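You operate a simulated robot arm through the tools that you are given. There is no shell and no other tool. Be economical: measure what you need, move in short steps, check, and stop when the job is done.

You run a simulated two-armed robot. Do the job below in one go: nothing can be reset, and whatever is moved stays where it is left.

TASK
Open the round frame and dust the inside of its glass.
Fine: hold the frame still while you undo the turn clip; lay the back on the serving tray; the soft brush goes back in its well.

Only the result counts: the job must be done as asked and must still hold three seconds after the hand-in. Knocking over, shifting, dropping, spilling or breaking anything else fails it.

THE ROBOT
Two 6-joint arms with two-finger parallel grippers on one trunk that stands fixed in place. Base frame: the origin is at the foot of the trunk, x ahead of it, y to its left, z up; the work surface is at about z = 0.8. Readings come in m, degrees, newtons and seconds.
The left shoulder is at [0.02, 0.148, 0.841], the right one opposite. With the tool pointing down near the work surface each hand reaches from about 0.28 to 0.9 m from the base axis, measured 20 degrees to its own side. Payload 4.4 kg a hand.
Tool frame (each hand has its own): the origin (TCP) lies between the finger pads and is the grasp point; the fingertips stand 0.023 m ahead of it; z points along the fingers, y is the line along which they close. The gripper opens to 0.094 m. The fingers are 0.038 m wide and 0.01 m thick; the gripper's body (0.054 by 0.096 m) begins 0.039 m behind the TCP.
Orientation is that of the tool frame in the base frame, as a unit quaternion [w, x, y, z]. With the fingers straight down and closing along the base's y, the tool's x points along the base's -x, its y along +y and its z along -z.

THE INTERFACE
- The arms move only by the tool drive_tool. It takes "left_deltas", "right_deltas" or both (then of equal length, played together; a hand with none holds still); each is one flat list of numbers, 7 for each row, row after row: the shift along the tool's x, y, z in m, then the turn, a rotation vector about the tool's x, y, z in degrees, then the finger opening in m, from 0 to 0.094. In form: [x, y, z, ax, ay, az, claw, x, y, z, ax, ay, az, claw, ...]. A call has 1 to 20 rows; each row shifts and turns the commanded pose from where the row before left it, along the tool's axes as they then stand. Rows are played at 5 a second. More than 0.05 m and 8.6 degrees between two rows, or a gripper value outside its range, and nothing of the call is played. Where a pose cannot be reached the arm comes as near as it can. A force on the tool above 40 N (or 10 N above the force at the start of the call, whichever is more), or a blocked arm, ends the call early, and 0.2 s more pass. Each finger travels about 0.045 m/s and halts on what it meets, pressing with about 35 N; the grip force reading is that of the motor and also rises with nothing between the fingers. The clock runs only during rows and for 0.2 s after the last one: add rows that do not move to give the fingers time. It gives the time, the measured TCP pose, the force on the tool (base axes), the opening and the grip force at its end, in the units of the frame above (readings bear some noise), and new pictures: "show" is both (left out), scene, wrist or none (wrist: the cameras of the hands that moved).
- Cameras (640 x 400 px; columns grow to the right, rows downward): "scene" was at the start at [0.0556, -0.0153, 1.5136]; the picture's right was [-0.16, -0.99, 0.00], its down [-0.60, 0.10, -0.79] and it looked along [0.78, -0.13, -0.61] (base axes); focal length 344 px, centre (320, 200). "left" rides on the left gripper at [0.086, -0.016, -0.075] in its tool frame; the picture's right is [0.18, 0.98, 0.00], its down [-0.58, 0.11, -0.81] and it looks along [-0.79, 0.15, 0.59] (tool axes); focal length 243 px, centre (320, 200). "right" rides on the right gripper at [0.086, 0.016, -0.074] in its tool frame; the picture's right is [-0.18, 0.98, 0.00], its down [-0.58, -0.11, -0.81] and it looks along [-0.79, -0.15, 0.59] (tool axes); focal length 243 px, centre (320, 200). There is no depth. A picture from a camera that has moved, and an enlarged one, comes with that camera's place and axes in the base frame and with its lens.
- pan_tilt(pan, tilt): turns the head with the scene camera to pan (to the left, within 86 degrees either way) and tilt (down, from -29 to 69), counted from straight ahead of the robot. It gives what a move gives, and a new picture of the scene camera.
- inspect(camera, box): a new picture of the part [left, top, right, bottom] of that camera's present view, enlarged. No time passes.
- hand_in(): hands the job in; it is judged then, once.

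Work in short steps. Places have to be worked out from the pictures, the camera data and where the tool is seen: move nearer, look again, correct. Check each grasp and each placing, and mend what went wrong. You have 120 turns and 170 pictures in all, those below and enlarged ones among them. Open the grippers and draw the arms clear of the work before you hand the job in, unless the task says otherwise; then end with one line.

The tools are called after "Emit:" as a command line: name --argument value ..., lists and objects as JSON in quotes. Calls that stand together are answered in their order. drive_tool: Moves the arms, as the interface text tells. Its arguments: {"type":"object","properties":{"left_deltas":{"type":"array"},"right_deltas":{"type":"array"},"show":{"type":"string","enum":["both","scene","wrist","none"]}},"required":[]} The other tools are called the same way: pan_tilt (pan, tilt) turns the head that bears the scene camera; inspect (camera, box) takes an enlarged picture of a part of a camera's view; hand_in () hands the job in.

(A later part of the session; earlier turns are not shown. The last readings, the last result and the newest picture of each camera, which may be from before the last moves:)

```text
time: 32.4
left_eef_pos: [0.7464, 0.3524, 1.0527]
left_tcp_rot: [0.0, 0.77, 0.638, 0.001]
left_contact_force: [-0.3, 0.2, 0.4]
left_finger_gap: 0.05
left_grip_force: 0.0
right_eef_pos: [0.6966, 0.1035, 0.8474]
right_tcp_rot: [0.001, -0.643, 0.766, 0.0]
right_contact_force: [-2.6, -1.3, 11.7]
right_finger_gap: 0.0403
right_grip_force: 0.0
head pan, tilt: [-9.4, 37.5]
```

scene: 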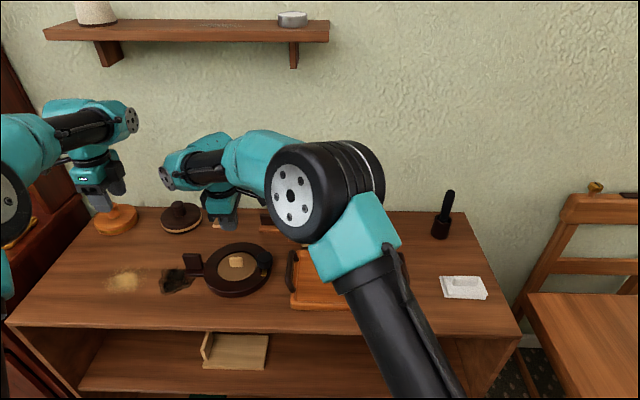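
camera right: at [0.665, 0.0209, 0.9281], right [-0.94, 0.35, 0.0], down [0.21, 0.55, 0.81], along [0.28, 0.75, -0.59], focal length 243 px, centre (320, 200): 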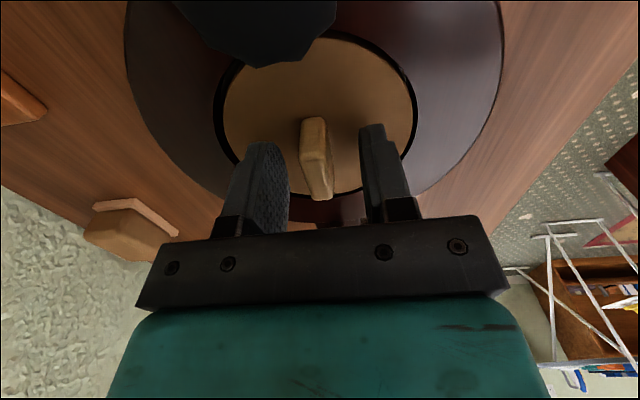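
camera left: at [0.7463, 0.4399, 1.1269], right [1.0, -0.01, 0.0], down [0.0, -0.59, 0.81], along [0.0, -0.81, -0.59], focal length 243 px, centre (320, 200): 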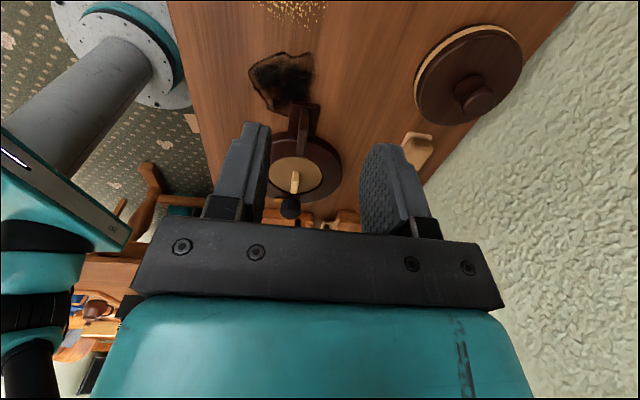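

The tips touch the back at z≈0.824, lower than I had judged. I rise 2 mm and close.

Emit:
drive_tool --right_deltas '[0, 0, -0.002, 0, 0, 0, 0.04, 0, 0, 0, 0, 0, 0, 0.03, 0, 0, 0, 0, 0, 0, 0.02, 0, 0, 0, 0, 0, 0, 0.01, 0, 0, 0, 0, 0, 0, 0.0, 0, 0, 0, 0, 0, 0, 0.0]' --show "none"

Emit:
drive_tool --right_deltas '[0, 0, -0.002, 0, 0, 0, 0.0, 0, 0, -0.004, 0, 0, 0, 0.0, 0, 0, -0.006, 0, 0, 0, 0.0, 0, 0, -0.008, 0, 0, 0, 0.0]' --show "both"

```text
time: 33.8
left_eef_pos: [0.7471, 0.3516, 1.0523]
left_tcp_rot: [0.001, 0.771, 0.637, 0.001]
left_contact_force: [-0.5, 1.2, 0.4]
left_finger_gap: 0.0499
left_grip_force: 0.1
right_eef_pos: [0.6966, 0.1029, 0.8476]
right_tcp_rot: [-0.001, -0.643, 0.766, 0.0]
right_contact_force: [-0.6, -1.3, 0.9]
right_finger_gap: 0.0122
right_grip_force: 34.7
head pan, tilt: [-9.4, 37.5]
```

```text
time: 34.8
left_eef_pos: [0.7465, 0.352, 1.0519]
left_tcp_rot: [0.0, 0.771, 0.637, 0.0]
left_contact_force: [-0.2, 1.1, 0.3]
left_finger_gap: 0.0498
left_grip_force: 0.0
right_eef_pos: [0.6968, 0.1028, 0.8677]
right_tcp_rot: [0.0, -0.642, 0.766, 0.0]
right_contact_force: [0.2, 1.0, -0.7]
right_finger_gap: 0.0121
right_grip_force: 34.9
head pan, tilt: [-9.4, 37.5]
camera right: at [0.665, 0.0216, 0.9419], right [-0.94, 0.35, 0.0], down [0.21, 0.55, 0.81], along [0.28, 0.75, -0.59], focal length 243 px, centre (320, 200)
```

scene: 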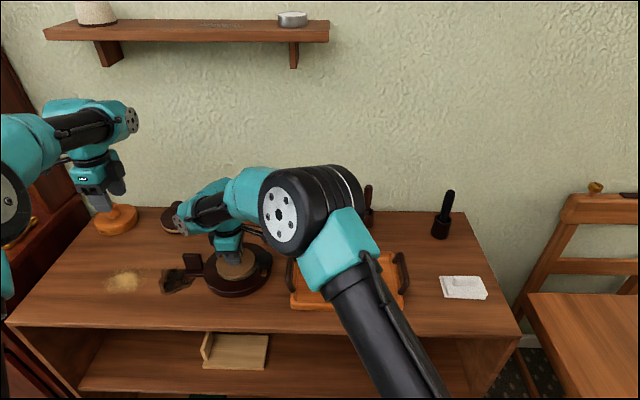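
right: 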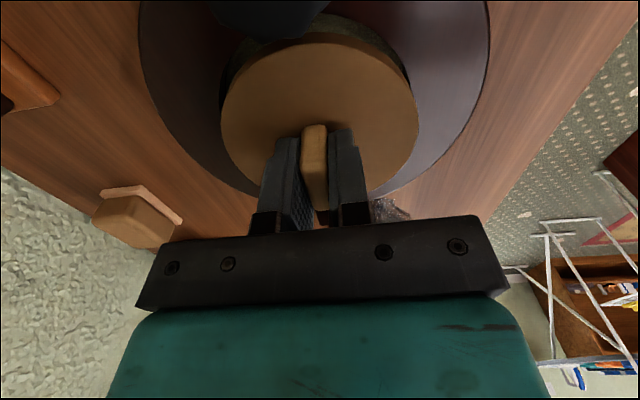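

The back is out and held. I lift it to z≈1.0 and carry it over the middle of the tray, about (0.62, -0.17).

Emit:
drive_tool --right_deltas '[0, 0, -0.03, 0, 0, 0, 0.0, 0, 0, -0.035, 0, 0, 0, 0.0, 0, 0, -0.035, 0, 0, 0, 0.0, 0, 0, -0.03, 0, 0, 0, 0.0, 0.035, 0.0035, 0, 0, 0, 0, 0.0, 0.035, 0.0035, 0, 0, 0, 0, 0.0, 0.035, 0.0035, 0, 0, 0, 0, 0.0, 0.035, 0.0035, 0, 0, 0, 0, 0.0, 0.035, 0.0035, 0, 0, 0, 0, 0.0, 0.035, 0.0035, 0, 0, 0, 0, 0.0, 0.035, 0.0035, 0, 0, 0, 0, 0.0, 0.037, 0.0035, 0, 0, 0, 0, 0.0, 0, 0, 0, 0, 0, 0, 0.0]' --show "both"

```text
time: 37.6
left_eef_pos: [0.745, 0.3523, 1.0525]
left_tcp_rot: [0.002, 0.77, 0.637, 0.001]
left_contact_force: [-0.1, -0.7, 0.2]
left_finger_gap: 0.0501
left_grip_force: 0.1
right_eef_pos: [0.62, -0.1709, 0.9974]
right_tcp_rot: [-0.001, -0.643, 0.766, 0.001]
right_contact_force: [-0.1, -0.8, -0.5]
right_finger_gap: 0.0121
right_grip_force: 35.1
head pan, tilt: [-9.4, 37.5]
camera right: at [0.5882, -0.2525, 1.0711], right [-0.94, 0.35, 0.0], down [0.21, 0.55, 0.81], along [0.28, 0.75, -0.59], focal length 243 px, centre (320, 200)
```

scene: 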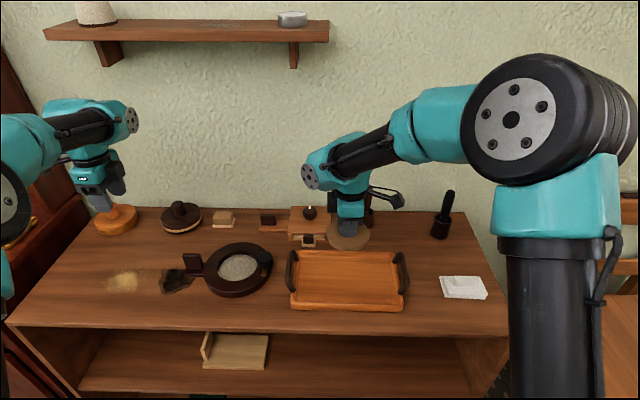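
right: 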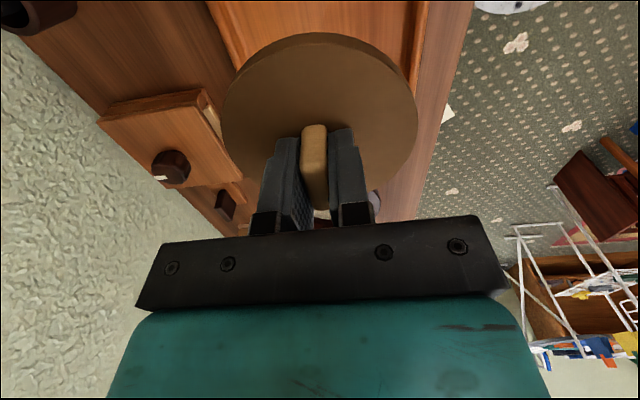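

The glass, whitish with dust, is now bare, and the back hangs over the tray. I lower it to z≈0.86, then feel down.

Emit:
drive_tool --right_deltas '[0, 0, 0.035, 0, 0, 0, 0.0, 0, 0, 0.035, 0, 0, 0, 0.0, 0, 0, 0.035, 0, 0, 0, 0.0, 0, 0, 0.02, 0, 0, 0, 0.0, 0, 0, 0.013, 0, 0, 0, 0.0, 0, 0, 0.005, 0, 0, 0, 0.0, 0, 0, 0, 0, 0, 0, 0.0]' --show "both"

```text
time: 39.2
left_eef_pos: [0.7467, 0.3519, 1.0532]
left_tcp_rot: [0.001, 0.77, 0.638, 0.001]
left_contact_force: [-0.2, -0.3, -0.5]
left_finger_gap: 0.0499
left_grip_force: 0.0
right_eef_pos: [0.6203, -0.171, 0.8546]
right_tcp_rot: [0.0, -0.643, 0.766, -0.001]
right_contact_force: [-0.9, -0.1, -1.4]
right_finger_gap: 0.0122
right_grip_force: 34.8
head pan, tilt: [-9.4, 37.5]
camera right: at [0.5884, -0.2512, 0.9289], right [-0.94, 0.35, 0.0], down [0.21, 0.55, 0.81], along [0.28, 0.75, -0.59], focal length 243 px, centre (320, 200)
```

scene: 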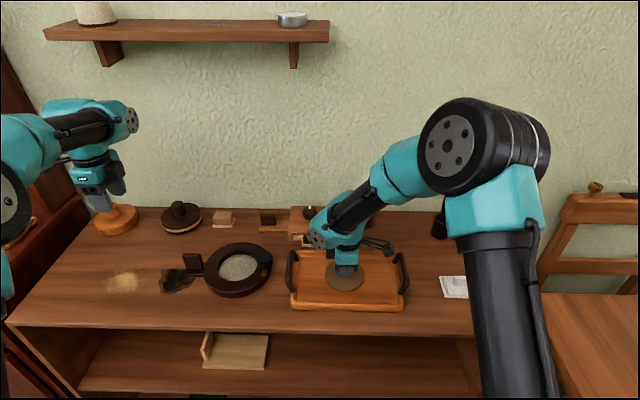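
right: 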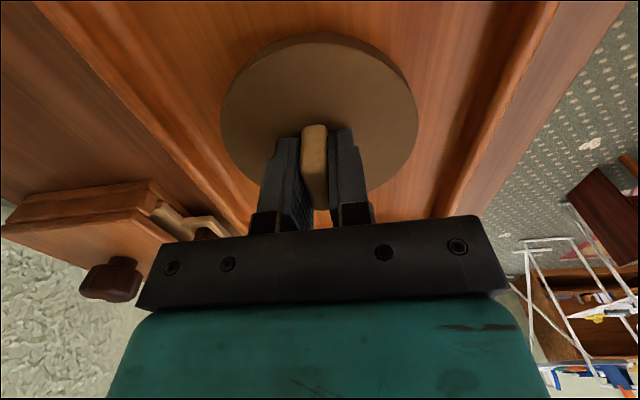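

Well centred in the tray. I go down in 2–3 mm steps until it touches.

Emit:
drive_tool --right_deltas '[0, 0, 0.003, 0, 0, 0, 0.0, 0, 0, 0.003, 0, 0, 0, 0.0, 0, 0, 0.003, 0, 0, 0, 0.0, 0, 0, 0, 0, 0, 0, 0.0]' --show "none"

Emit:
drive_tool --right_deltas '[0, 0, 0.002, 0, 0, 0, 0.0, 0, 0, 0.002, 0, 0, 0, 0.0, 0, 0, 0, 0, 0, 0, 0.0]' --show "none"

```text
time: 40.2
left_eef_pos: [0.7459, 0.352, 1.0529]
left_tcp_rot: [0.0, 0.77, 0.638, 0.001]
left_contact_force: [0.1, -0.3, 0.3]
left_finger_gap: 0.0501
left_grip_force: 0.1
right_eef_pos: [0.621, -0.171, 0.8452]
right_tcp_rot: [0.0, -0.643, 0.766, 0.0]
right_contact_force: [-0.1, -0.4, -0.2]
right_finger_gap: 0.0124
right_grip_force: 35.3
head pan, tilt: [-9.4, 37.5]
```

```text
time: 40.9
left_eef_pos: [0.7453, 0.3523, 1.0528]
left_tcp_rot: [0.0, 0.771, 0.637, -0.001]
left_contact_force: [-0.8, 0.3, -0.2]
left_finger_gap: 0.0499
left_grip_force: 0.0
right_eef_pos: [0.6215, -0.1701, 0.8453]
right_tcp_rot: [0.003, -0.643, 0.766, -0.001]
right_contact_force: [-0.8, -1.3, 6.7]
right_finger_gap: 0.0123
right_grip_force: 35.1
head pan, tilt: [-9.4, 37.5]
stopped in row 3 (right hand): the force on the tool passed its limit (the readings are from after the stop); the commanded pose is now the measured one
```

The back rests on the tray. I open and lift away.

Emit:
drive_tool --right_deltas '[0, 0, 0, 0, 0, 0, 0.02, 0, 0, 0, 0, 0, 0, 0.035, 0, 0, 0, 0, 0, 0, 0.04, 0, 0, -0.02, 0, 0, 0, 0.04, 0, 0, -0.04, 0, 0, 0, 0.04, 0, 0, -0.04, 0, 0, 0, 0.05, 0, 0, -0.05, 0, 0, 0, 0.07, 0, 0, -0.05, 0, 0, 0, 0.08]' --show "both"

```text
time: 42.7
left_eef_pos: [0.7453, 0.3525, 1.0534]
left_tcp_rot: [0.0, 0.771, 0.637, 0.0]
left_contact_force: [0.0, 0.6, -0.4]
left_finger_gap: 0.0501
left_grip_force: 0.0
right_eef_pos: [0.6207, -0.1707, 1.0449]
right_tcp_rot: [0.001, -0.643, 0.766, -0.002]
right_contact_force: [0.9, -0.2, 0.2]
right_finger_gap: 0.08
right_grip_force: 0.1
head pan, tilt: [-9.4, 37.5]
camera right: at [0.5896, -0.2518, 1.118], right [-0.94, 0.35, 0.0], down [0.21, 0.55, 0.81], along [0.29, 0.76, -0.59], focal length 243 px, centre (320, 200)
```

scene: 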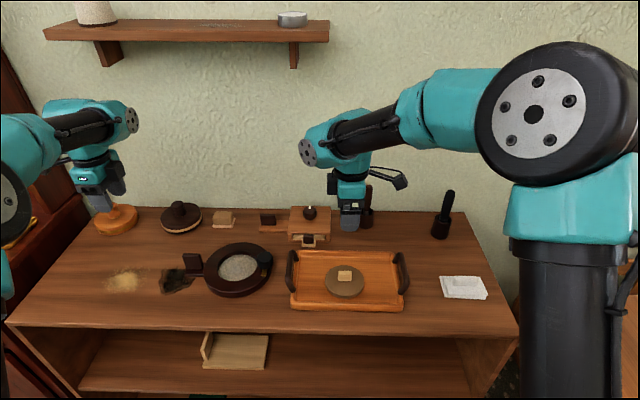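
right: 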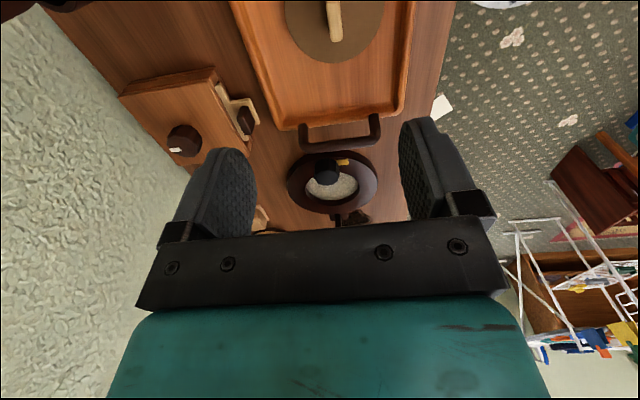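

The back lies on the tray. Now for the brushes: I turn the right hand by 90° and come above the brown-handled one at about (0.815, -0.28), whose handle top is near z≈0.945.

Emit:
drive_tool --right_deltas '[0, 0, 0, 0, 0, 8.2, 0.094, 0, 0, 0, 0, 0, 8.2, 0.094, 0, 0, 0, 0, 0, 8.2, 0.094, 0, 0, 0, 0, 0, 8.2, 0.094, 0, 0, 0, 0, 0, 8.2, 0.094, 0, 0, 0, 0, 0, 8.2, 0.094, 0, 0, 0, 0, 0, 8.2, 0.094, 0, 0, 0, 0, 0, 8.2, 0.094, 0, 0, 0, 0, 0, 8.2, 0.094, 0, 0, 0, 0, 0, 8.2, 0.094, 0, 0, 0, 0, 0, 8, 0.094, -0.036, -0.019, 0, 0, 0, 0, 0.094, -0.036, -0.019, 0, 0, 0, 0, 0.094, -0.036, -0.019, 0, 0, 0, 0, 0.094, -0.036, -0.019, 0, 0, 0, 0, 0.094, 0, 0, 0, 0, 0, 0, 0.094]' --show "both"

```text
time: 46.1
left_eef_pos: [0.747, 0.3525, 1.053]
left_tcp_rot: [0.0, 0.771, 0.637, 0.002]
left_contact_force: [0.1, 0.4, 0.7]
left_finger_gap: 0.0502
left_grip_force: 0.1
right_eef_pos: [0.7497, -0.2708, 1.045]
right_tcp_rot: [0.002, 0.088, 0.996, 0.0]
right_contact_force: [1.0, -0.6, -0.4]
right_finger_gap: 0.0939
right_grip_force: 0.0
head pan, tilt: [-9.4, 37.5]
camera right: at [0.6663, -0.2381, 1.1181], right [0.35, 0.94, 0.0], down [0.55, -0.21, 0.81], along [0.76, -0.28, -0.59], focal length 243 px, centre (320, 200)
```

scene: 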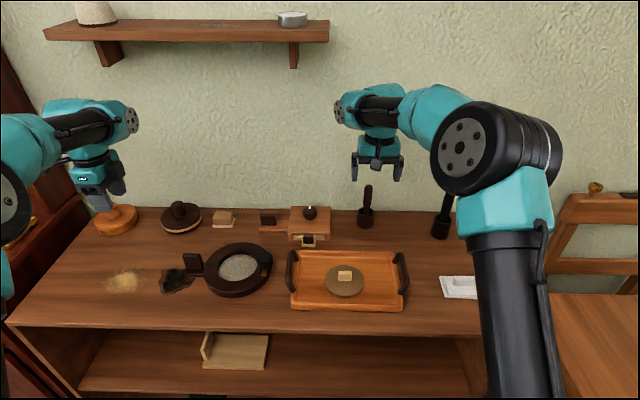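
right: 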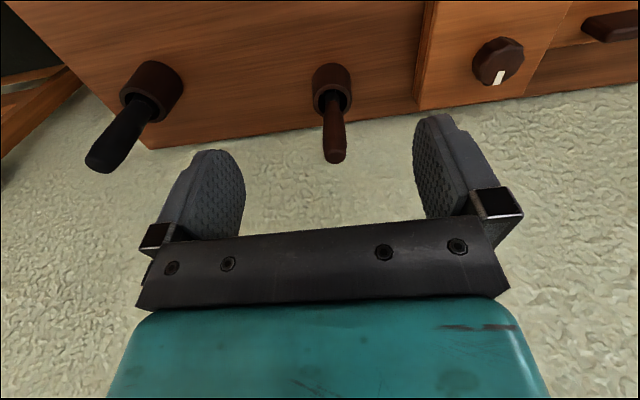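

Emit:
inspect --camera "right" --box '[280, 50, 380, 170]'

Emit:
inspect --camera "right" --box '[70, 50, 210, 180]'

```text
3.33 times, centred on (330, 110) of right
camera zoom: at [0.6663, -0.2381, 1.1181], right [0.35, 0.94, 0.0], down [0.55, -0.21, 0.81], along [0.76, -0.28, -0.59], focal length 809 px, centre (287, 500)
```

zoom: 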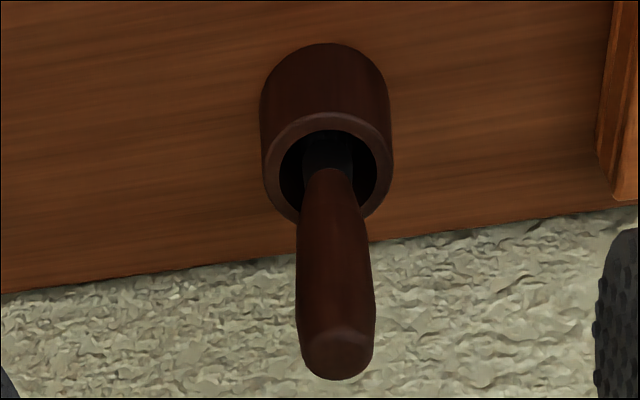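

```text
3.08 times, centred on (140, 115) of right
camera zoom: at [0.6663, -0.2381, 1.1181], right [0.35, 0.94, 0.0], down [0.55, -0.21, 0.81], along [0.76, -0.28, -0.59], focal length 746 px, centre (874, 462)
```

zoom: 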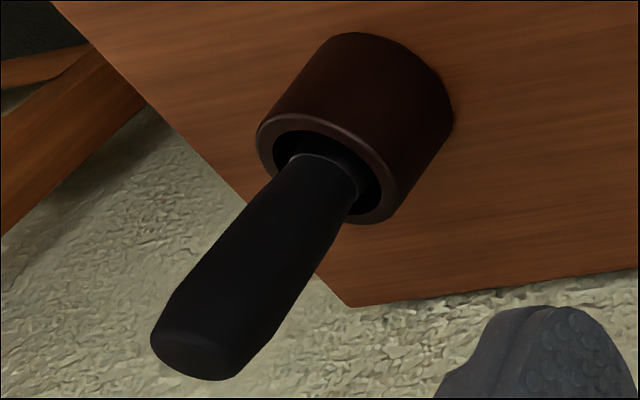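

The handle top measures (0.815, -0.279, 0.958) and stands upright. I come over it and go down to z≈0.925.

Emit:
drive_tool --right_deltas '[-0.033, 0.002, 0, 0, 0, 0, 0.07, -0.033, 0.0015, 0, 0, 0, 0, 0.07, 0, 0, 0.03, 0, 0, 0, 0.07, 0, 0, 0.03, 0, 0, 0, 0.07, 0, 0, 0.03, 0, 0, 0, 0.07, 0, 0, 0.03, 0, 0, 0, 0.07, 0, 0, 0, 0, 0, 0, 0.07]' --show "both"

```text
time: 47.7
left_eef_pos: [0.7456, 0.3529, 1.0532]
left_tcp_rot: [0.001, 0.771, 0.637, 0.0]
left_contact_force: [1.2, -0.1, 0.0]
left_finger_gap: 0.0498
left_grip_force: 0.0
right_eef_pos: [0.8171, -0.2771, 0.9254]
right_tcp_rot: [0.003, 0.087, 0.996, 0.0]
right_contact_force: [0.3, 0.8, 0.6]
right_finger_gap: 0.0699
right_grip_force: 0.0
head pan, tilt: [-9.4, 37.5]
camera right: at [0.7327, -0.2452, 0.9988], right [0.35, 0.94, 0.0], down [0.55, -0.21, 0.81], along [0.76, -0.28, -0.59], focal length 243 px, centre (320, 200)
```

scene: 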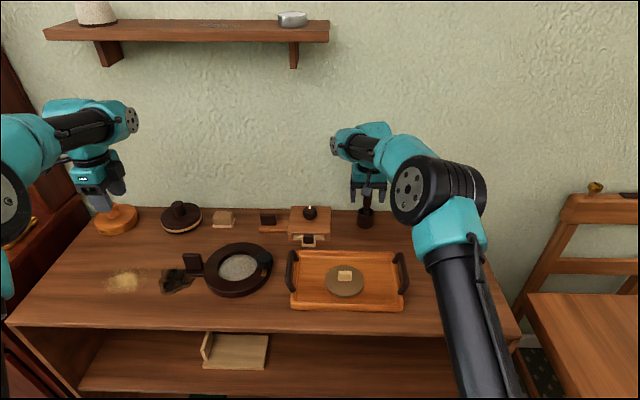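
right: 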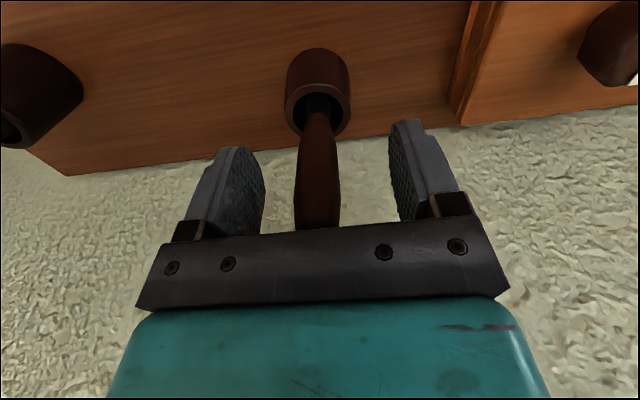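

The handle stands between the fingers. I close gently.

Emit:
drive_tool --right_deltas '[0, 0, 0, 0, 0, 0, 0.05, 0, 0, 0, 0, 0, 0, 0.04, 0, 0, 0, 0, 0, 0, 0.03, 0, 0, 0, 0, 0, 0, 0.02, 0, 0, 0, 0, 0, 0, 0.01, 0, 0, 0, 0, 0, 0, 0.01]' --show "wrist"

```text
time: 49.1
left_eef_pos: [0.7462, 0.3529, 1.0531]
left_tcp_rot: [0.001, 0.77, 0.638, 0.0]
left_contact_force: [-0.1, 0.8, -0.7]
left_finger_gap: 0.0502
left_grip_force: 0.0
right_eef_pos: [0.8166, -0.2779, 0.9255]
right_tcp_rot: [0.002, 0.087, 0.996, 0.0]
right_contact_force: [-0.8, 0.3, 0.9]
right_finger_gap: 0.0229
right_grip_force: 34.5
head pan, tilt: [-9.4, 37.5]
camera right: at [0.7327, -0.2452, 0.9989], right [0.35, 0.94, 0.0], down [0.55, -0.21, 0.81], along [0.76, -0.28, -0.59], focal length 243 px, centre (320, 200)
```

right: 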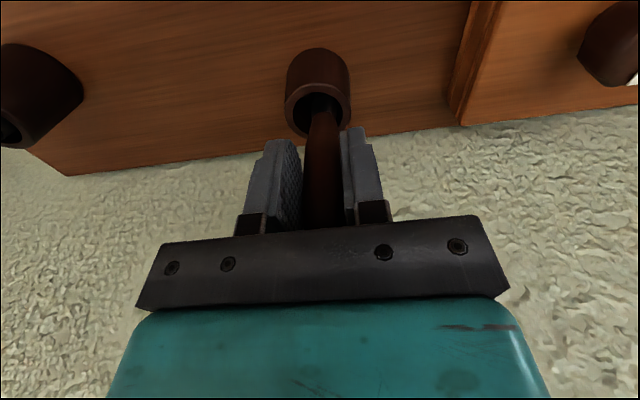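

Gripped at 23 mm. I lift it straight up 7 cm and look at its head.

Emit:
drive_tool --right_deltas '[0, 0, -0.01, 0, 0, 0, 0.01, 0, 0, -0.015, 0, 0, 0, 0.01, 0, 0, -0.015, 0, 0, 0, 0.01, 0, 0, -0.015, 0, 0, 0, 0.01, 0, 0, -0.015, 0, 0, 0, 0.01, 0, 0, -0.01, 0, 0, 0, 0.01]' --show "both"

Emit:
inspect --camera "scene" --box '[320, 140, 420, 240]'

```text
time: 50.5
left_eef_pos: [0.7449, 0.3528, 1.0535]
left_tcp_rot: [0.001, 0.771, 0.637, 0.001]
left_contact_force: [0.0, 0.0, -0.1]
left_finger_gap: 0.0499
left_grip_force: 0.2
right_eef_pos: [0.8148, -0.2789, 1.0056]
right_tcp_rot: [0.002, 0.087, 0.996, 0.0]
right_contact_force: [0.4, -0.3, -0.9]
right_finger_gap: 0.0227
right_grip_force: 34.6
head pan, tilt: [-9.4, 37.5]
camera right: at [0.7313, -0.2462, 1.0788], right [0.35, 0.94, 0.0], down [0.55, -0.21, 0.81], along [0.76, -0.28, -0.59], focal length 243 px, centre (320, 200)
```

scene: 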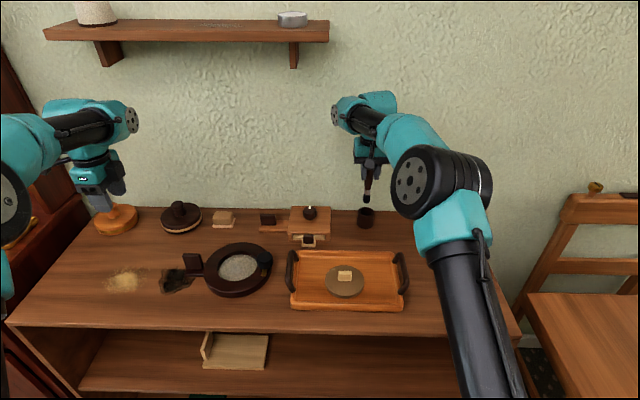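
right: 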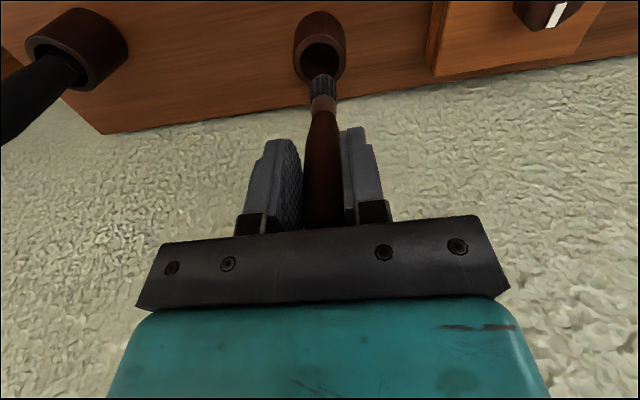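

```text
4.00 times, centred on (370, 190) of scene
camera zoom: at [0.0557, -0.0153, 1.5136], right [-0.16, -0.99, 0.0], down [-0.6, 0.1, -0.79], along [0.78, -0.13, -0.61], focal length 1378 px, centre (120, 240)
```

zoom: 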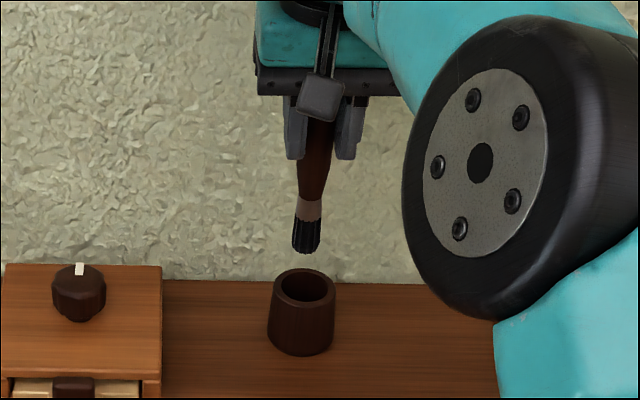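

Emit:
inspect --camera "right" --box '[285, 60, 365, 120]'

```text
6.67 times, centred on (325, 90) of right
camera zoom: at [0.7313, -0.2462, 1.0788], right [0.35, 0.94, 0.0], down [0.55, -0.21, 0.81], along [0.76, -0.28, -0.59], focal length 1618 px, centre (287, 933)
```

zoom: 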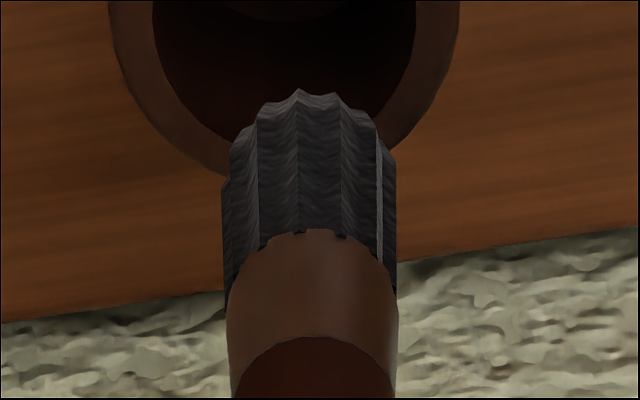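

The head is dark and grooved; I cannot tell whether it is the soft one without seeing the other. I put it straight back into its well.

Emit:
drive_tool --right_deltas '[0, 0, 0.015, 0, 0, 0, 0.01, 0, 0, 0.015, 0, 0, 0, 0.01, 0, 0, 0.015, 0, 0, 0, 0.01, 0, 0, 0.015, 0, 0, 0, 0.01, 0, 0, 0.013, 0, 0, 0, 0.01, 0, 0, 0.005, 0, 0, 0, 0.01, 0, 0, 0, 0, 0, 0, 0.01]' --show "wrist"

```text
time: 52.1
left_eef_pos: [0.7454, 0.3523, 1.0524]
left_tcp_rot: [0.001, 0.77, 0.638, 0.001]
left_contact_force: [-0.6, -0.3, 1.1]
left_finger_gap: 0.0499
left_grip_force: 0.1
right_eef_pos: [0.8148, -0.2786, 0.9271]
right_tcp_rot: [0.001, 0.087, 0.996, -0.001]
right_contact_force: [-0.3, 0.0, -0.5]
right_finger_gap: 0.0226
right_grip_force: 35.2
head pan, tilt: [-9.4, 37.5]
camera right: at [0.7315, -0.2461, 1.0011], right [0.35, 0.94, 0.0], down [0.55, -0.21, 0.81], along [0.76, -0.28, -0.59], focal length 243 px, centre (320, 200)
```

right: 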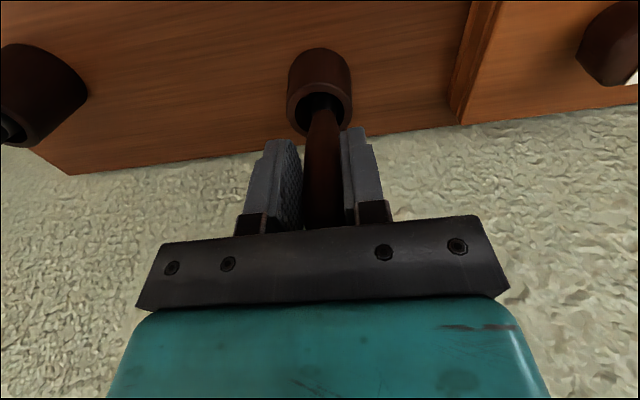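

I settle it 1.5 mm more, release, rise, and go above the black-handled brush at (0.751, -0.495).

Emit:
drive_tool --right_deltas '[0, 0, 0.0015, 0, 0, 0, 0.01, 0, 0, 0, 0, 0, 0, 0.03, 0, 0, 0, 0, 0, 0, 0.045, 0, 0, 0, 0, 0, 0, 0.06, 0, 0, -0.035, 0, 0, 0, 0.06, 0, 0, -0.035, 0, 0, 0, 0.06, 0, 0, -0.035, 0, 0, 0, 0.06, 0.005, -0.045, 0, 0, 0, 0, 0.07, 0.005, -0.045, 0, 0, 0, 0, 0.07, 0.005, -0.045, 0, 0, 0, 0, 0.07, 0.005, -0.045, 0, 0, 0, 0, 0.07, 0.005, -0.044, 0, 0, 0, 0, 0.07, 0, 0, 0, 0, 0, 0, 0.07]' --show "both"

```text
time: 54.9
left_eef_pos: [0.7465, 0.3519, 1.052]
left_tcp_rot: [0.001, 0.77, 0.638, 0.001]
left_contact_force: [-0.6, 0.2, -0.9]
left_finger_gap: 0.05
left_grip_force: 0.1
right_eef_pos: [0.752, -0.495, 1.03]
right_tcp_rot: [0.001, 0.086, 0.996, 0.0]
right_contact_force: [1.0, 0.3, 0.3]
right_finger_gap: 0.0701
right_grip_force: 0.0
head pan, tilt: [-9.4, 37.5]
camera right: at [0.6675, -0.4624, 1.1041], right [0.35, 0.94, 0.0], down [0.55, -0.21, 0.81], along [0.76, -0.28, -0.59], focal length 243 px, centre (320, 200)
```

scene: 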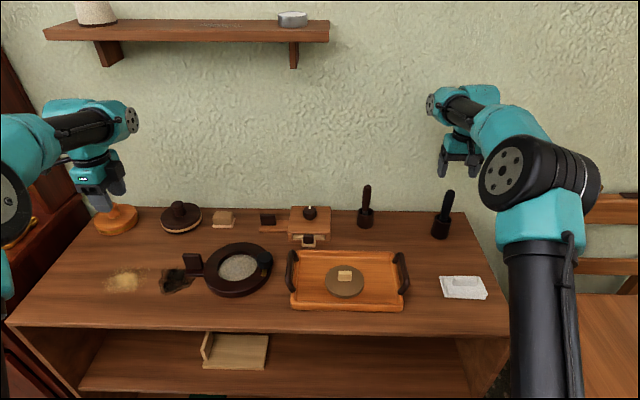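
right: 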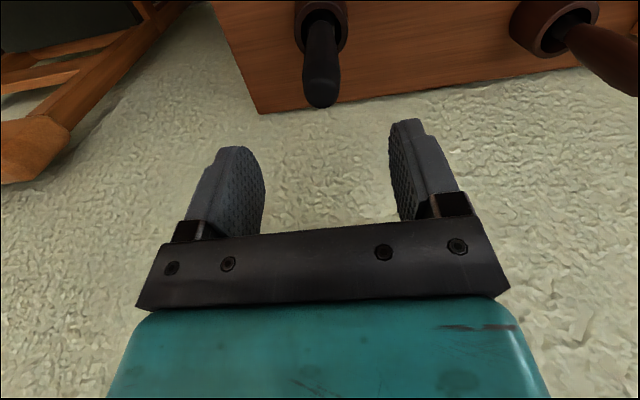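

The brown brush stands in its well. The black handle is under the hand at (0.750, -0.492); I go down and grip it.

Emit:
drive_tool --right_deltas '[0.002, 0.002, 0.03, 0, 0, 0, 0.07, 0, 0, 0.03, 0, 0, 0, 0.07, 0, 0, 0.03, 0, 0, 0, 0.07, 0, 0, 0.015, 0, 0, 0, 0.07, 0, 0, 0, 0, 0, 0, 0.06, 0, 0, 0, 0, 0, 0, 0.045, 0, 0, 0, 0, 0, 0, 0.03, 0, 0, 0, 0, 0, 0, 0.02, 0, 0, 0, 0, 0, 0, 0.01, 0, 0, 0, 0, 0, 0, 0.01]' --show "wrist"

```text
time: 57.1
left_eef_pos: [0.7463, 0.3519, 1.0529]
left_tcp_rot: [0.0, 0.77, 0.638, 0.001]
left_contact_force: [0.2, -0.4, 0.3]
left_finger_gap: 0.0501
left_grip_force: 0.1
right_eef_pos: [0.7498, -0.4923, 0.9258]
right_tcp_rot: [0.002, 0.087, 0.996, 0.0]
right_contact_force: [0.2, -0.1, 1.0]
right_finger_gap: 0.024
right_grip_force: 35.4
head pan, tilt: [-9.4, 37.5]
camera right: at [0.6661, -0.4599, 0.9994], right [0.35, 0.94, 0.0], down [0.55, -0.21, 0.81], along [0.76, -0.28, -0.59], focal length 243 px, centre (320, 200)
```

right: 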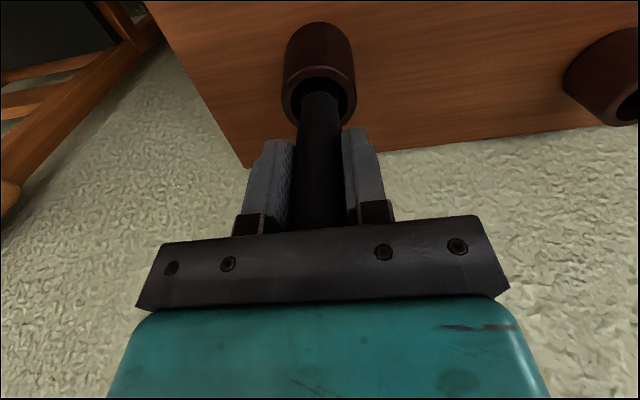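

Gripped at 24 mm. I lift it 8 cm and look at its head.

Emit:
drive_tool --right_deltas '[0, 0, -0.01, 0, 0, 0, 0.01, 0, 0, -0.015, 0, 0, 0, 0.01, 0, 0, -0.015, 0, 0, 0, 0.01, 0, 0, -0.015, 0, 0, 0, 0.01, 0, 0, -0.015, 0, 0, 0, 0.01, 0, 0, -0.01, 0, 0, 0, 0.01]' --show "wrist"

Emit:
inspect --camera "right" --box '[285, 40, 365, 120]'

Emit:
inspect --camera "scene" --box '[400, 140, 500, 240]'

```text
time: 58.5
left_eef_pos: [0.7467, 0.3503, 1.0538]
left_tcp_rot: [0.0, 0.77, 0.638, 0.0]
left_contact_force: [-0.4, 0.2, 0.4]
left_finger_gap: 0.0499
left_grip_force: 0.0
right_eef_pos: [0.751, -0.4922, 1.007]
right_tcp_rot: [0.001, 0.088, 0.996, 0.001]
right_contact_force: [0.9, 0.3, -1.1]
right_finger_gap: 0.0242
right_grip_force: 35.1
head pan, tilt: [-9.4, 37.5]
camera right: at [0.6662, -0.4598, 1.0793], right [0.35, 0.94, 0.0], down [0.55, -0.21, 0.81], along [0.76, -0.28, -0.59], focal length 243 px, centre (320, 200)
```

right: 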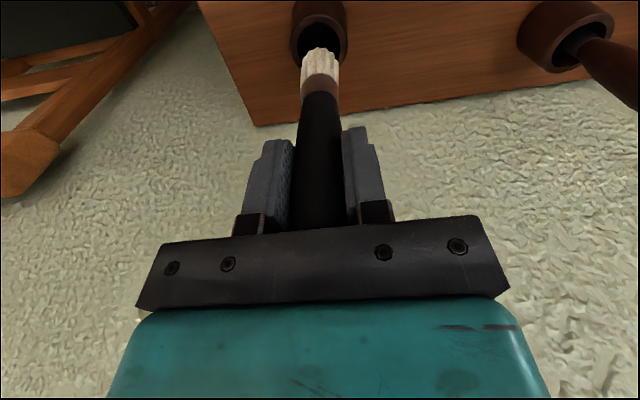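

```text
5.00 times, centred on (325, 80) of right
camera zoom: at [0.6662, -0.4598, 1.0793], right [0.35, 0.94, 0.0], down [0.55, -0.21, 0.81], along [0.76, -0.28, -0.59], focal length 1213 px, centre (295, 800)
```

zoom: 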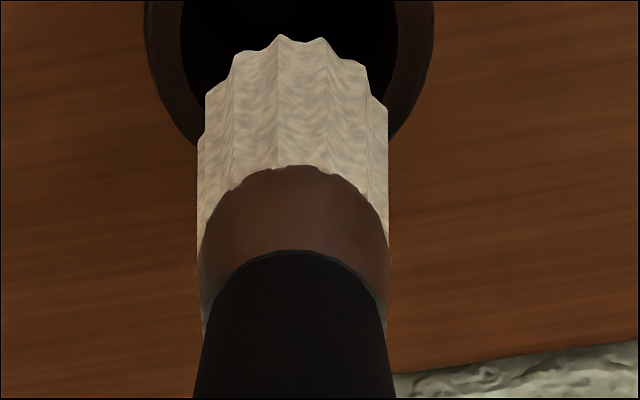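

```text
4.00 times, centred on (450, 190) of scene
camera zoom: at [0.0557, -0.0154, 1.5136], right [-0.16, -0.99, 0.0], down [-0.6, 0.1, -0.79], along [0.78, -0.13, -0.61], focal length 1378 px, centre (-200, 240)
```

zoom: 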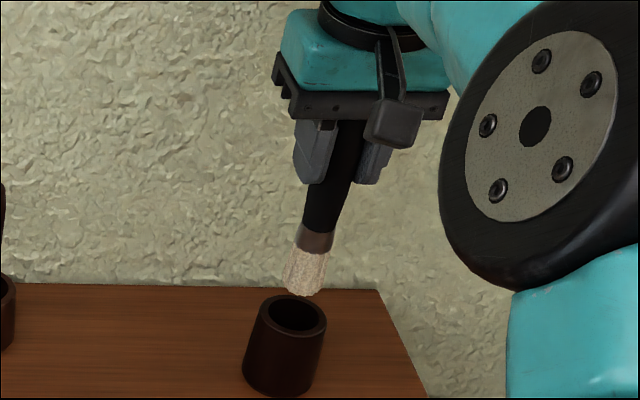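

This head is pale and wool-like: the soft brush; the dark one is the stiff one. I take a close look at the dusty glass before carrying the brush over.

Emit:
inspect --camera "scene" --box '[190, 230, 290, 310]'

```text
5.00 times, centred on (240, 270) of scene
camera zoom: at [0.0557, -0.0154, 1.5136], right [-0.16, -0.99, 0.0], down [-0.6, 0.1, -0.79], along [0.78, -0.13, -0.61], focal length 1723 px, centre (720, -150)
```

zoom: 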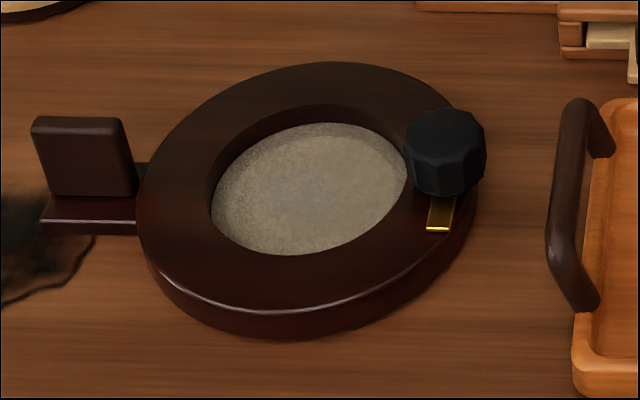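

Glass centre is at about (0.694, 0.098), with a recess radius of about 51 mm. I raise the brush to z≈1.05 and carry it over the tray to the glass.

Emit:
drive_tool --right_deltas '[0, 0, -0.025, 0, 0, 0, 0.01, 0, 0, -0.02, 0, 0, 0, 0.01, 0.0123, 0.0439, 0, 0, 0, 0, 0.01, 0.0123, 0.0439, 0, 0, 0, 0, 0.01, 0.0123, 0.0439, 0, 0, 0, 0, 0.01, 0.0123, 0.0439, 0, 0, 0, 0, 0.01, 0.0123, 0.0439, 0, 0, 0, 0, 0.01, 0.0123, 0.0439, 0, 0, 0, 0, 0.01, 0.0123, 0.0439, 0, 0, 0, 0, 0.01, 0.0123, 0.0439, 0, 0, 0, 0, 0.01, 0.0123, 0.0439, 0, 0, 0, 0, 0.01, 0.0123, 0.0439, 0, 0, 0, 0, 0.01, 0.0123, 0.0439, 0, 0, 0, 0, 0.01, 0.0123, 0.0439, 0, 0, 0, 0, 0.01, 0.0123, 0.0439, 0, 0, 0, 0, 0.01, 0, 0, 0, 0, 0, 0, 0.01]' --show "both"

```text
time: 61.9
left_eef_pos: [0.7458, 0.3516, 1.0521]
left_tcp_rot: [0.001, 0.771, 0.637, 0.0]
left_contact_force: [0.0, -0.6, 0.0]
left_finger_gap: 0.05
left_grip_force: 0.1
right_eef_pos: [0.6926, 0.099, 1.0507]
right_tcp_rot: [0.002, 0.087, 0.996, 0.0]
right_contact_force: [0.2, 0.3, 0.1]
right_finger_gap: 0.0242
right_grip_force: 34.8
head pan, tilt: [-9.4, 37.5]
camera right: at [0.608, 0.1311, 1.1241], right [0.35, 0.94, 0.0], down [0.55, -0.21, 0.81], along [0.76, -0.28, -0.59], focal length 243 px, centre (320, 200)
```

scene: 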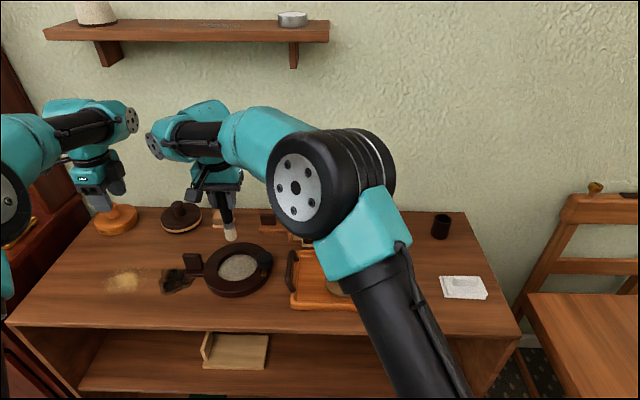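
right: 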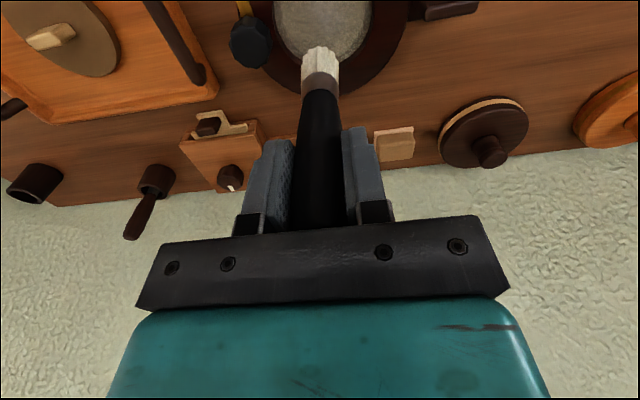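

The brush hangs over the glass. I lower it so the tip is just above the rim, and look.

Emit:
drive_tool --right_deltas '[0, 0, 0.03, 0, 0, 0, 0.01, 0, 0, 0.03, 0, 0, 0, 0.01, 0, 0, 0.025, 0, 0, 0, 0.01, 0, 0, 0, 0, 0, 0, 0.01]' --show "both"

Emit:
inspect --camera "scene" --box '[190, 220, 290, 310]'

```text
time: 62.9
left_eef_pos: [0.747, 0.3524, 1.0524]
left_tcp_rot: [0.001, 0.77, 0.638, 0.001]
left_contact_force: [0.1, 0.1, 0.4]
left_finger_gap: 0.05
left_grip_force: 0.1
right_eef_pos: [0.6923, 0.0975, 0.9658]
right_tcp_rot: [0.002, 0.088, 0.996, 0.0]
right_contact_force: [0.0, -0.1, -0.4]
right_finger_gap: 0.0242
right_grip_force: 34.6
head pan, tilt: [-9.4, 37.5]
camera right: at [0.6078, 0.1298, 1.0389], right [0.35, 0.94, 0.0], down [0.55, -0.21, 0.81], along [0.76, -0.28, -0.59], focal length 243 px, centre (320, 200)
```

scene: 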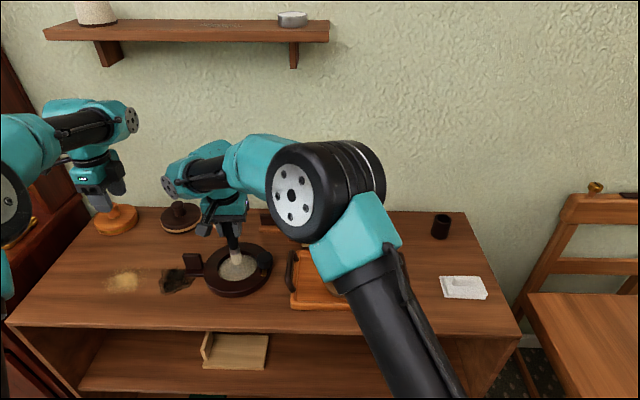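
right: 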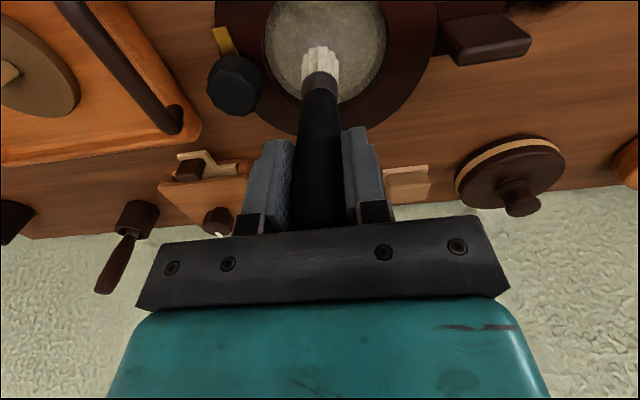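

```text
4.44 times, centred on (240, 265) of scene
camera zoom: at [0.0556, -0.0153, 1.5136], right [-0.16, -0.99, 0.0], down [-0.6, 0.1, -0.79], along [0.78, -0.13, -0.61], focal length 1531 px, centre (676, -89)
```

zoom: 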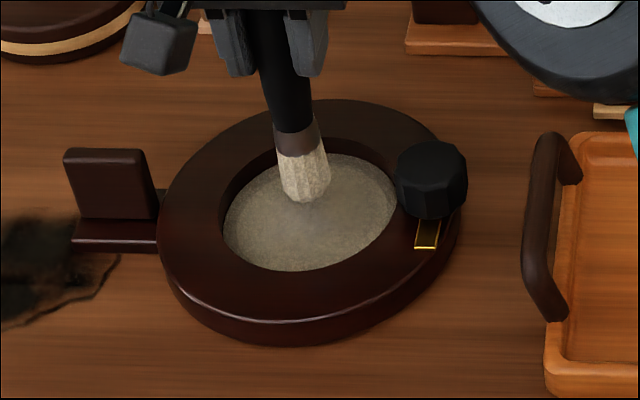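

The tip is at about z 0.847, 0.119 below the grasp point. I feel down to the glass at its centre.

Emit:
drive_tool --right_deltas '[0, 0, 0.01, 0, 0, 0, 0.01, 0, 0, 0.01, 0, 0, 0, 0.01, 0, 0, 0.004, 0, 0, 0, 0.01, 0, 0, 0, 0, 0, 0, 0.01]' --show "none"

Emit:
drive_tool --right_deltas '[0, 0, 0.002, 0, 0, 0, 0.01, 0, 0, 0.002, 0, 0, 0, 0.01, 0, 0, 0, 0, 0, 0, 0.01]' --show "none"

```text
time: 63.9
left_eef_pos: [0.7455, 0.3515, 1.0528]
left_tcp_rot: [0.001, 0.771, 0.637, 0.001]
left_contact_force: [-0.2, 0.1, 0.2]
left_finger_gap: 0.0499
left_grip_force: 0.0
right_eef_pos: [0.6929, 0.0976, 0.9408]
right_tcp_rot: [0.002, 0.087, 0.996, 0.0]
right_contact_force: [-0.4, -0.4, 0.2]
right_finger_gap: 0.0242
right_grip_force: 35.2
head pan, tilt: [-9.4, 37.5]
```

```text
time: 64.7
left_eef_pos: [0.747, 0.3521, 1.0524]
left_tcp_rot: [0.001, 0.77, 0.638, 0.001]
left_contact_force: [-0.3, -0.1, -0.3]
left_finger_gap: 0.0502
left_grip_force: 0.0
right_eef_pos: [0.6928, 0.0974, 0.9368]
right_tcp_rot: [0.002, 0.086, 0.996, 0.0]
right_contact_force: [0.2, -0.2, -0.1]
right_finger_gap: 0.0241
right_grip_force: 35.0
head pan, tilt: [-9.4, 37.5]
```

Emit:
drive_tool --right_deltas '[0, 0, 0.001, 0, 0, 0, 0.01, 0, 0, 0.001, 0, 0, 0, 0.01, 0, 0, 0.001, 0, 0, 0, 0.01, 0, 0, 0, 0, 0, 0, 0.01]' --show "none"

Emit:
drive_tool --right_deltas '[0, 0, 0.001, 0, 0, 0, 0.01, 0, 0, 0.001, 0, 0, 0, 0.01, 0, 0, 0, 0, 0, 0, 0.01]' --show "wrist"

```text
time: 65.7
left_eef_pos: [0.7458, 0.3515, 1.0522]
left_tcp_rot: [0.0, 0.771, 0.637, 0.0]
left_contact_force: [0.3, 0.3, -0.3]
left_finger_gap: 0.0498
left_grip_force: 0.1
right_eef_pos: [0.6923, 0.0981, 0.9343]
right_tcp_rot: [0.002, 0.087, 0.996, 0.001]
right_contact_force: [0.0, -1.2, 3.7]
right_finger_gap: 0.024
right_grip_force: 35.2
head pan, tilt: [-9.4, 37.5]
```

```text
time: 66.5
left_eef_pos: [0.7445, 0.3513, 1.0535]
left_tcp_rot: [0.001, 0.771, 0.637, 0.001]
left_contact_force: [-1.3, -1.1, -0.2]
left_finger_gap: 0.0501
left_grip_force: 0.1
right_eef_pos: [0.6919, 0.0975, 0.9332]
right_tcp_rot: [0.003, 0.087, 0.996, 0.002]
right_contact_force: [-1.2, -0.4, 22.2]
right_finger_gap: 0.0239
right_grip_force: 35.0
head pan, tilt: [-9.4, 37.5]
camera right: at [0.6083, 0.1302, 1.0073], right [0.35, 0.94, 0.0], down [0.55, -0.21, 0.81], along [0.76, -0.28, -0.59], focal length 243 px, centre (320, 200)
```

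right: 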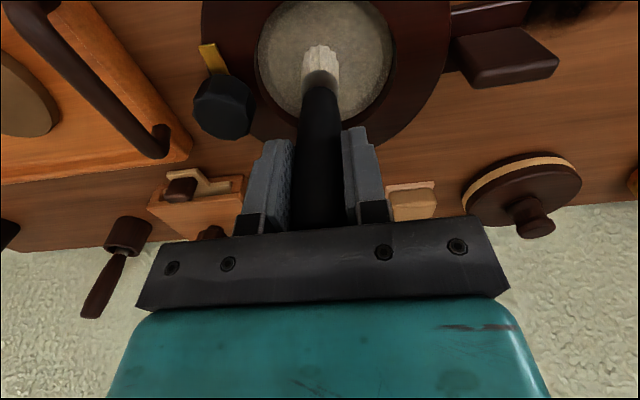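

Contact with the glass at z≈0.934; 22 N is too much, so I ease up 2 mm and make a first short stroke to see the effect.

Emit:
drive_tool --right_deltas '[0, 0, -0.002, 0, 0, 0, 0.01, 0, 0.012, 0, 0, 0, 0, 0.01, 0, 0.012, 0, 0, 0, 0, 0.01, 0, 0.01, 0, 0, 0, 0, 0.01]' --show "both"

Emit:
inspect --camera "scene" --box '[190, 220, 290, 310]'

```text
time: 67.5
left_eef_pos: [0.7464, 0.3514, 1.0528]
left_tcp_rot: [0.001, 0.771, 0.637, 0.0]
left_contact_force: [-0.2, -0.6, -0.3]
left_finger_gap: 0.0497
left_grip_force: 0.1
right_eef_pos: [0.6977, 0.131, 0.9339]
right_tcp_rot: [0.001, 0.087, 0.996, 0.0]
right_contact_force: [0.0, -2.6, 6.6]
right_finger_gap: 0.0238
right_grip_force: 35.0
head pan, tilt: [-9.4, 37.5]
camera right: at [0.6135, 0.1638, 1.0074], right [0.35, 0.94, 0.0], down [0.55, -0.21, 0.81], along [0.76, -0.28, -0.59], focal length 243 px, centre (320, 200)
```

scene: 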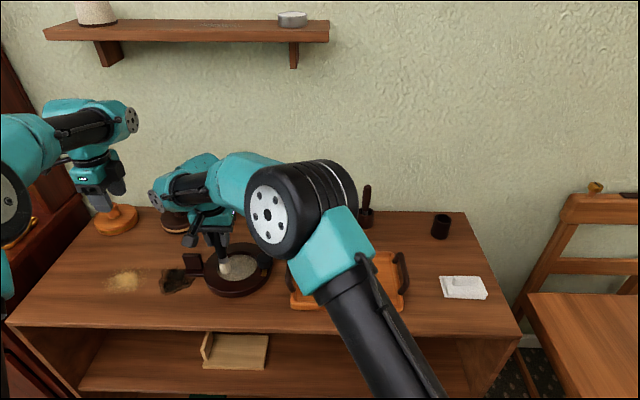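
right: 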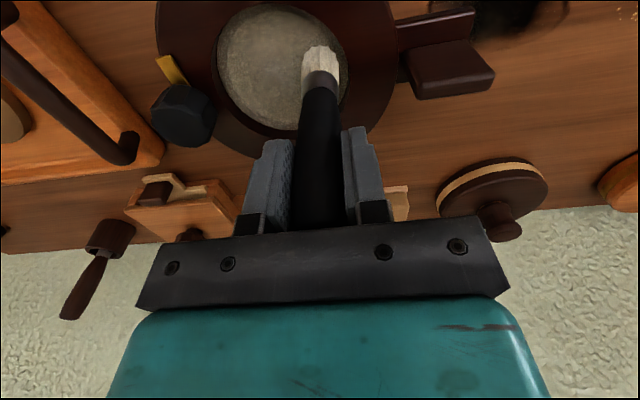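

```text
4.44 times, centred on (240, 265) of scene
camera zoom: at [0.0555, -0.0154, 1.5136], right [-0.16, -0.99, 0.0], down [-0.6, 0.1, -0.79], along [0.78, -0.13, -0.61], focal length 1531 px, centre (676, -89)
```

zoom: 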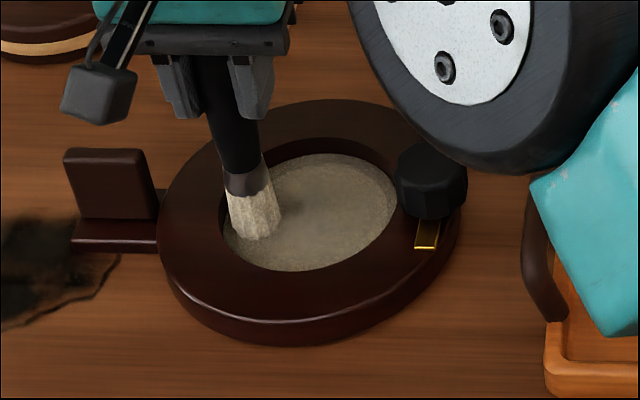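

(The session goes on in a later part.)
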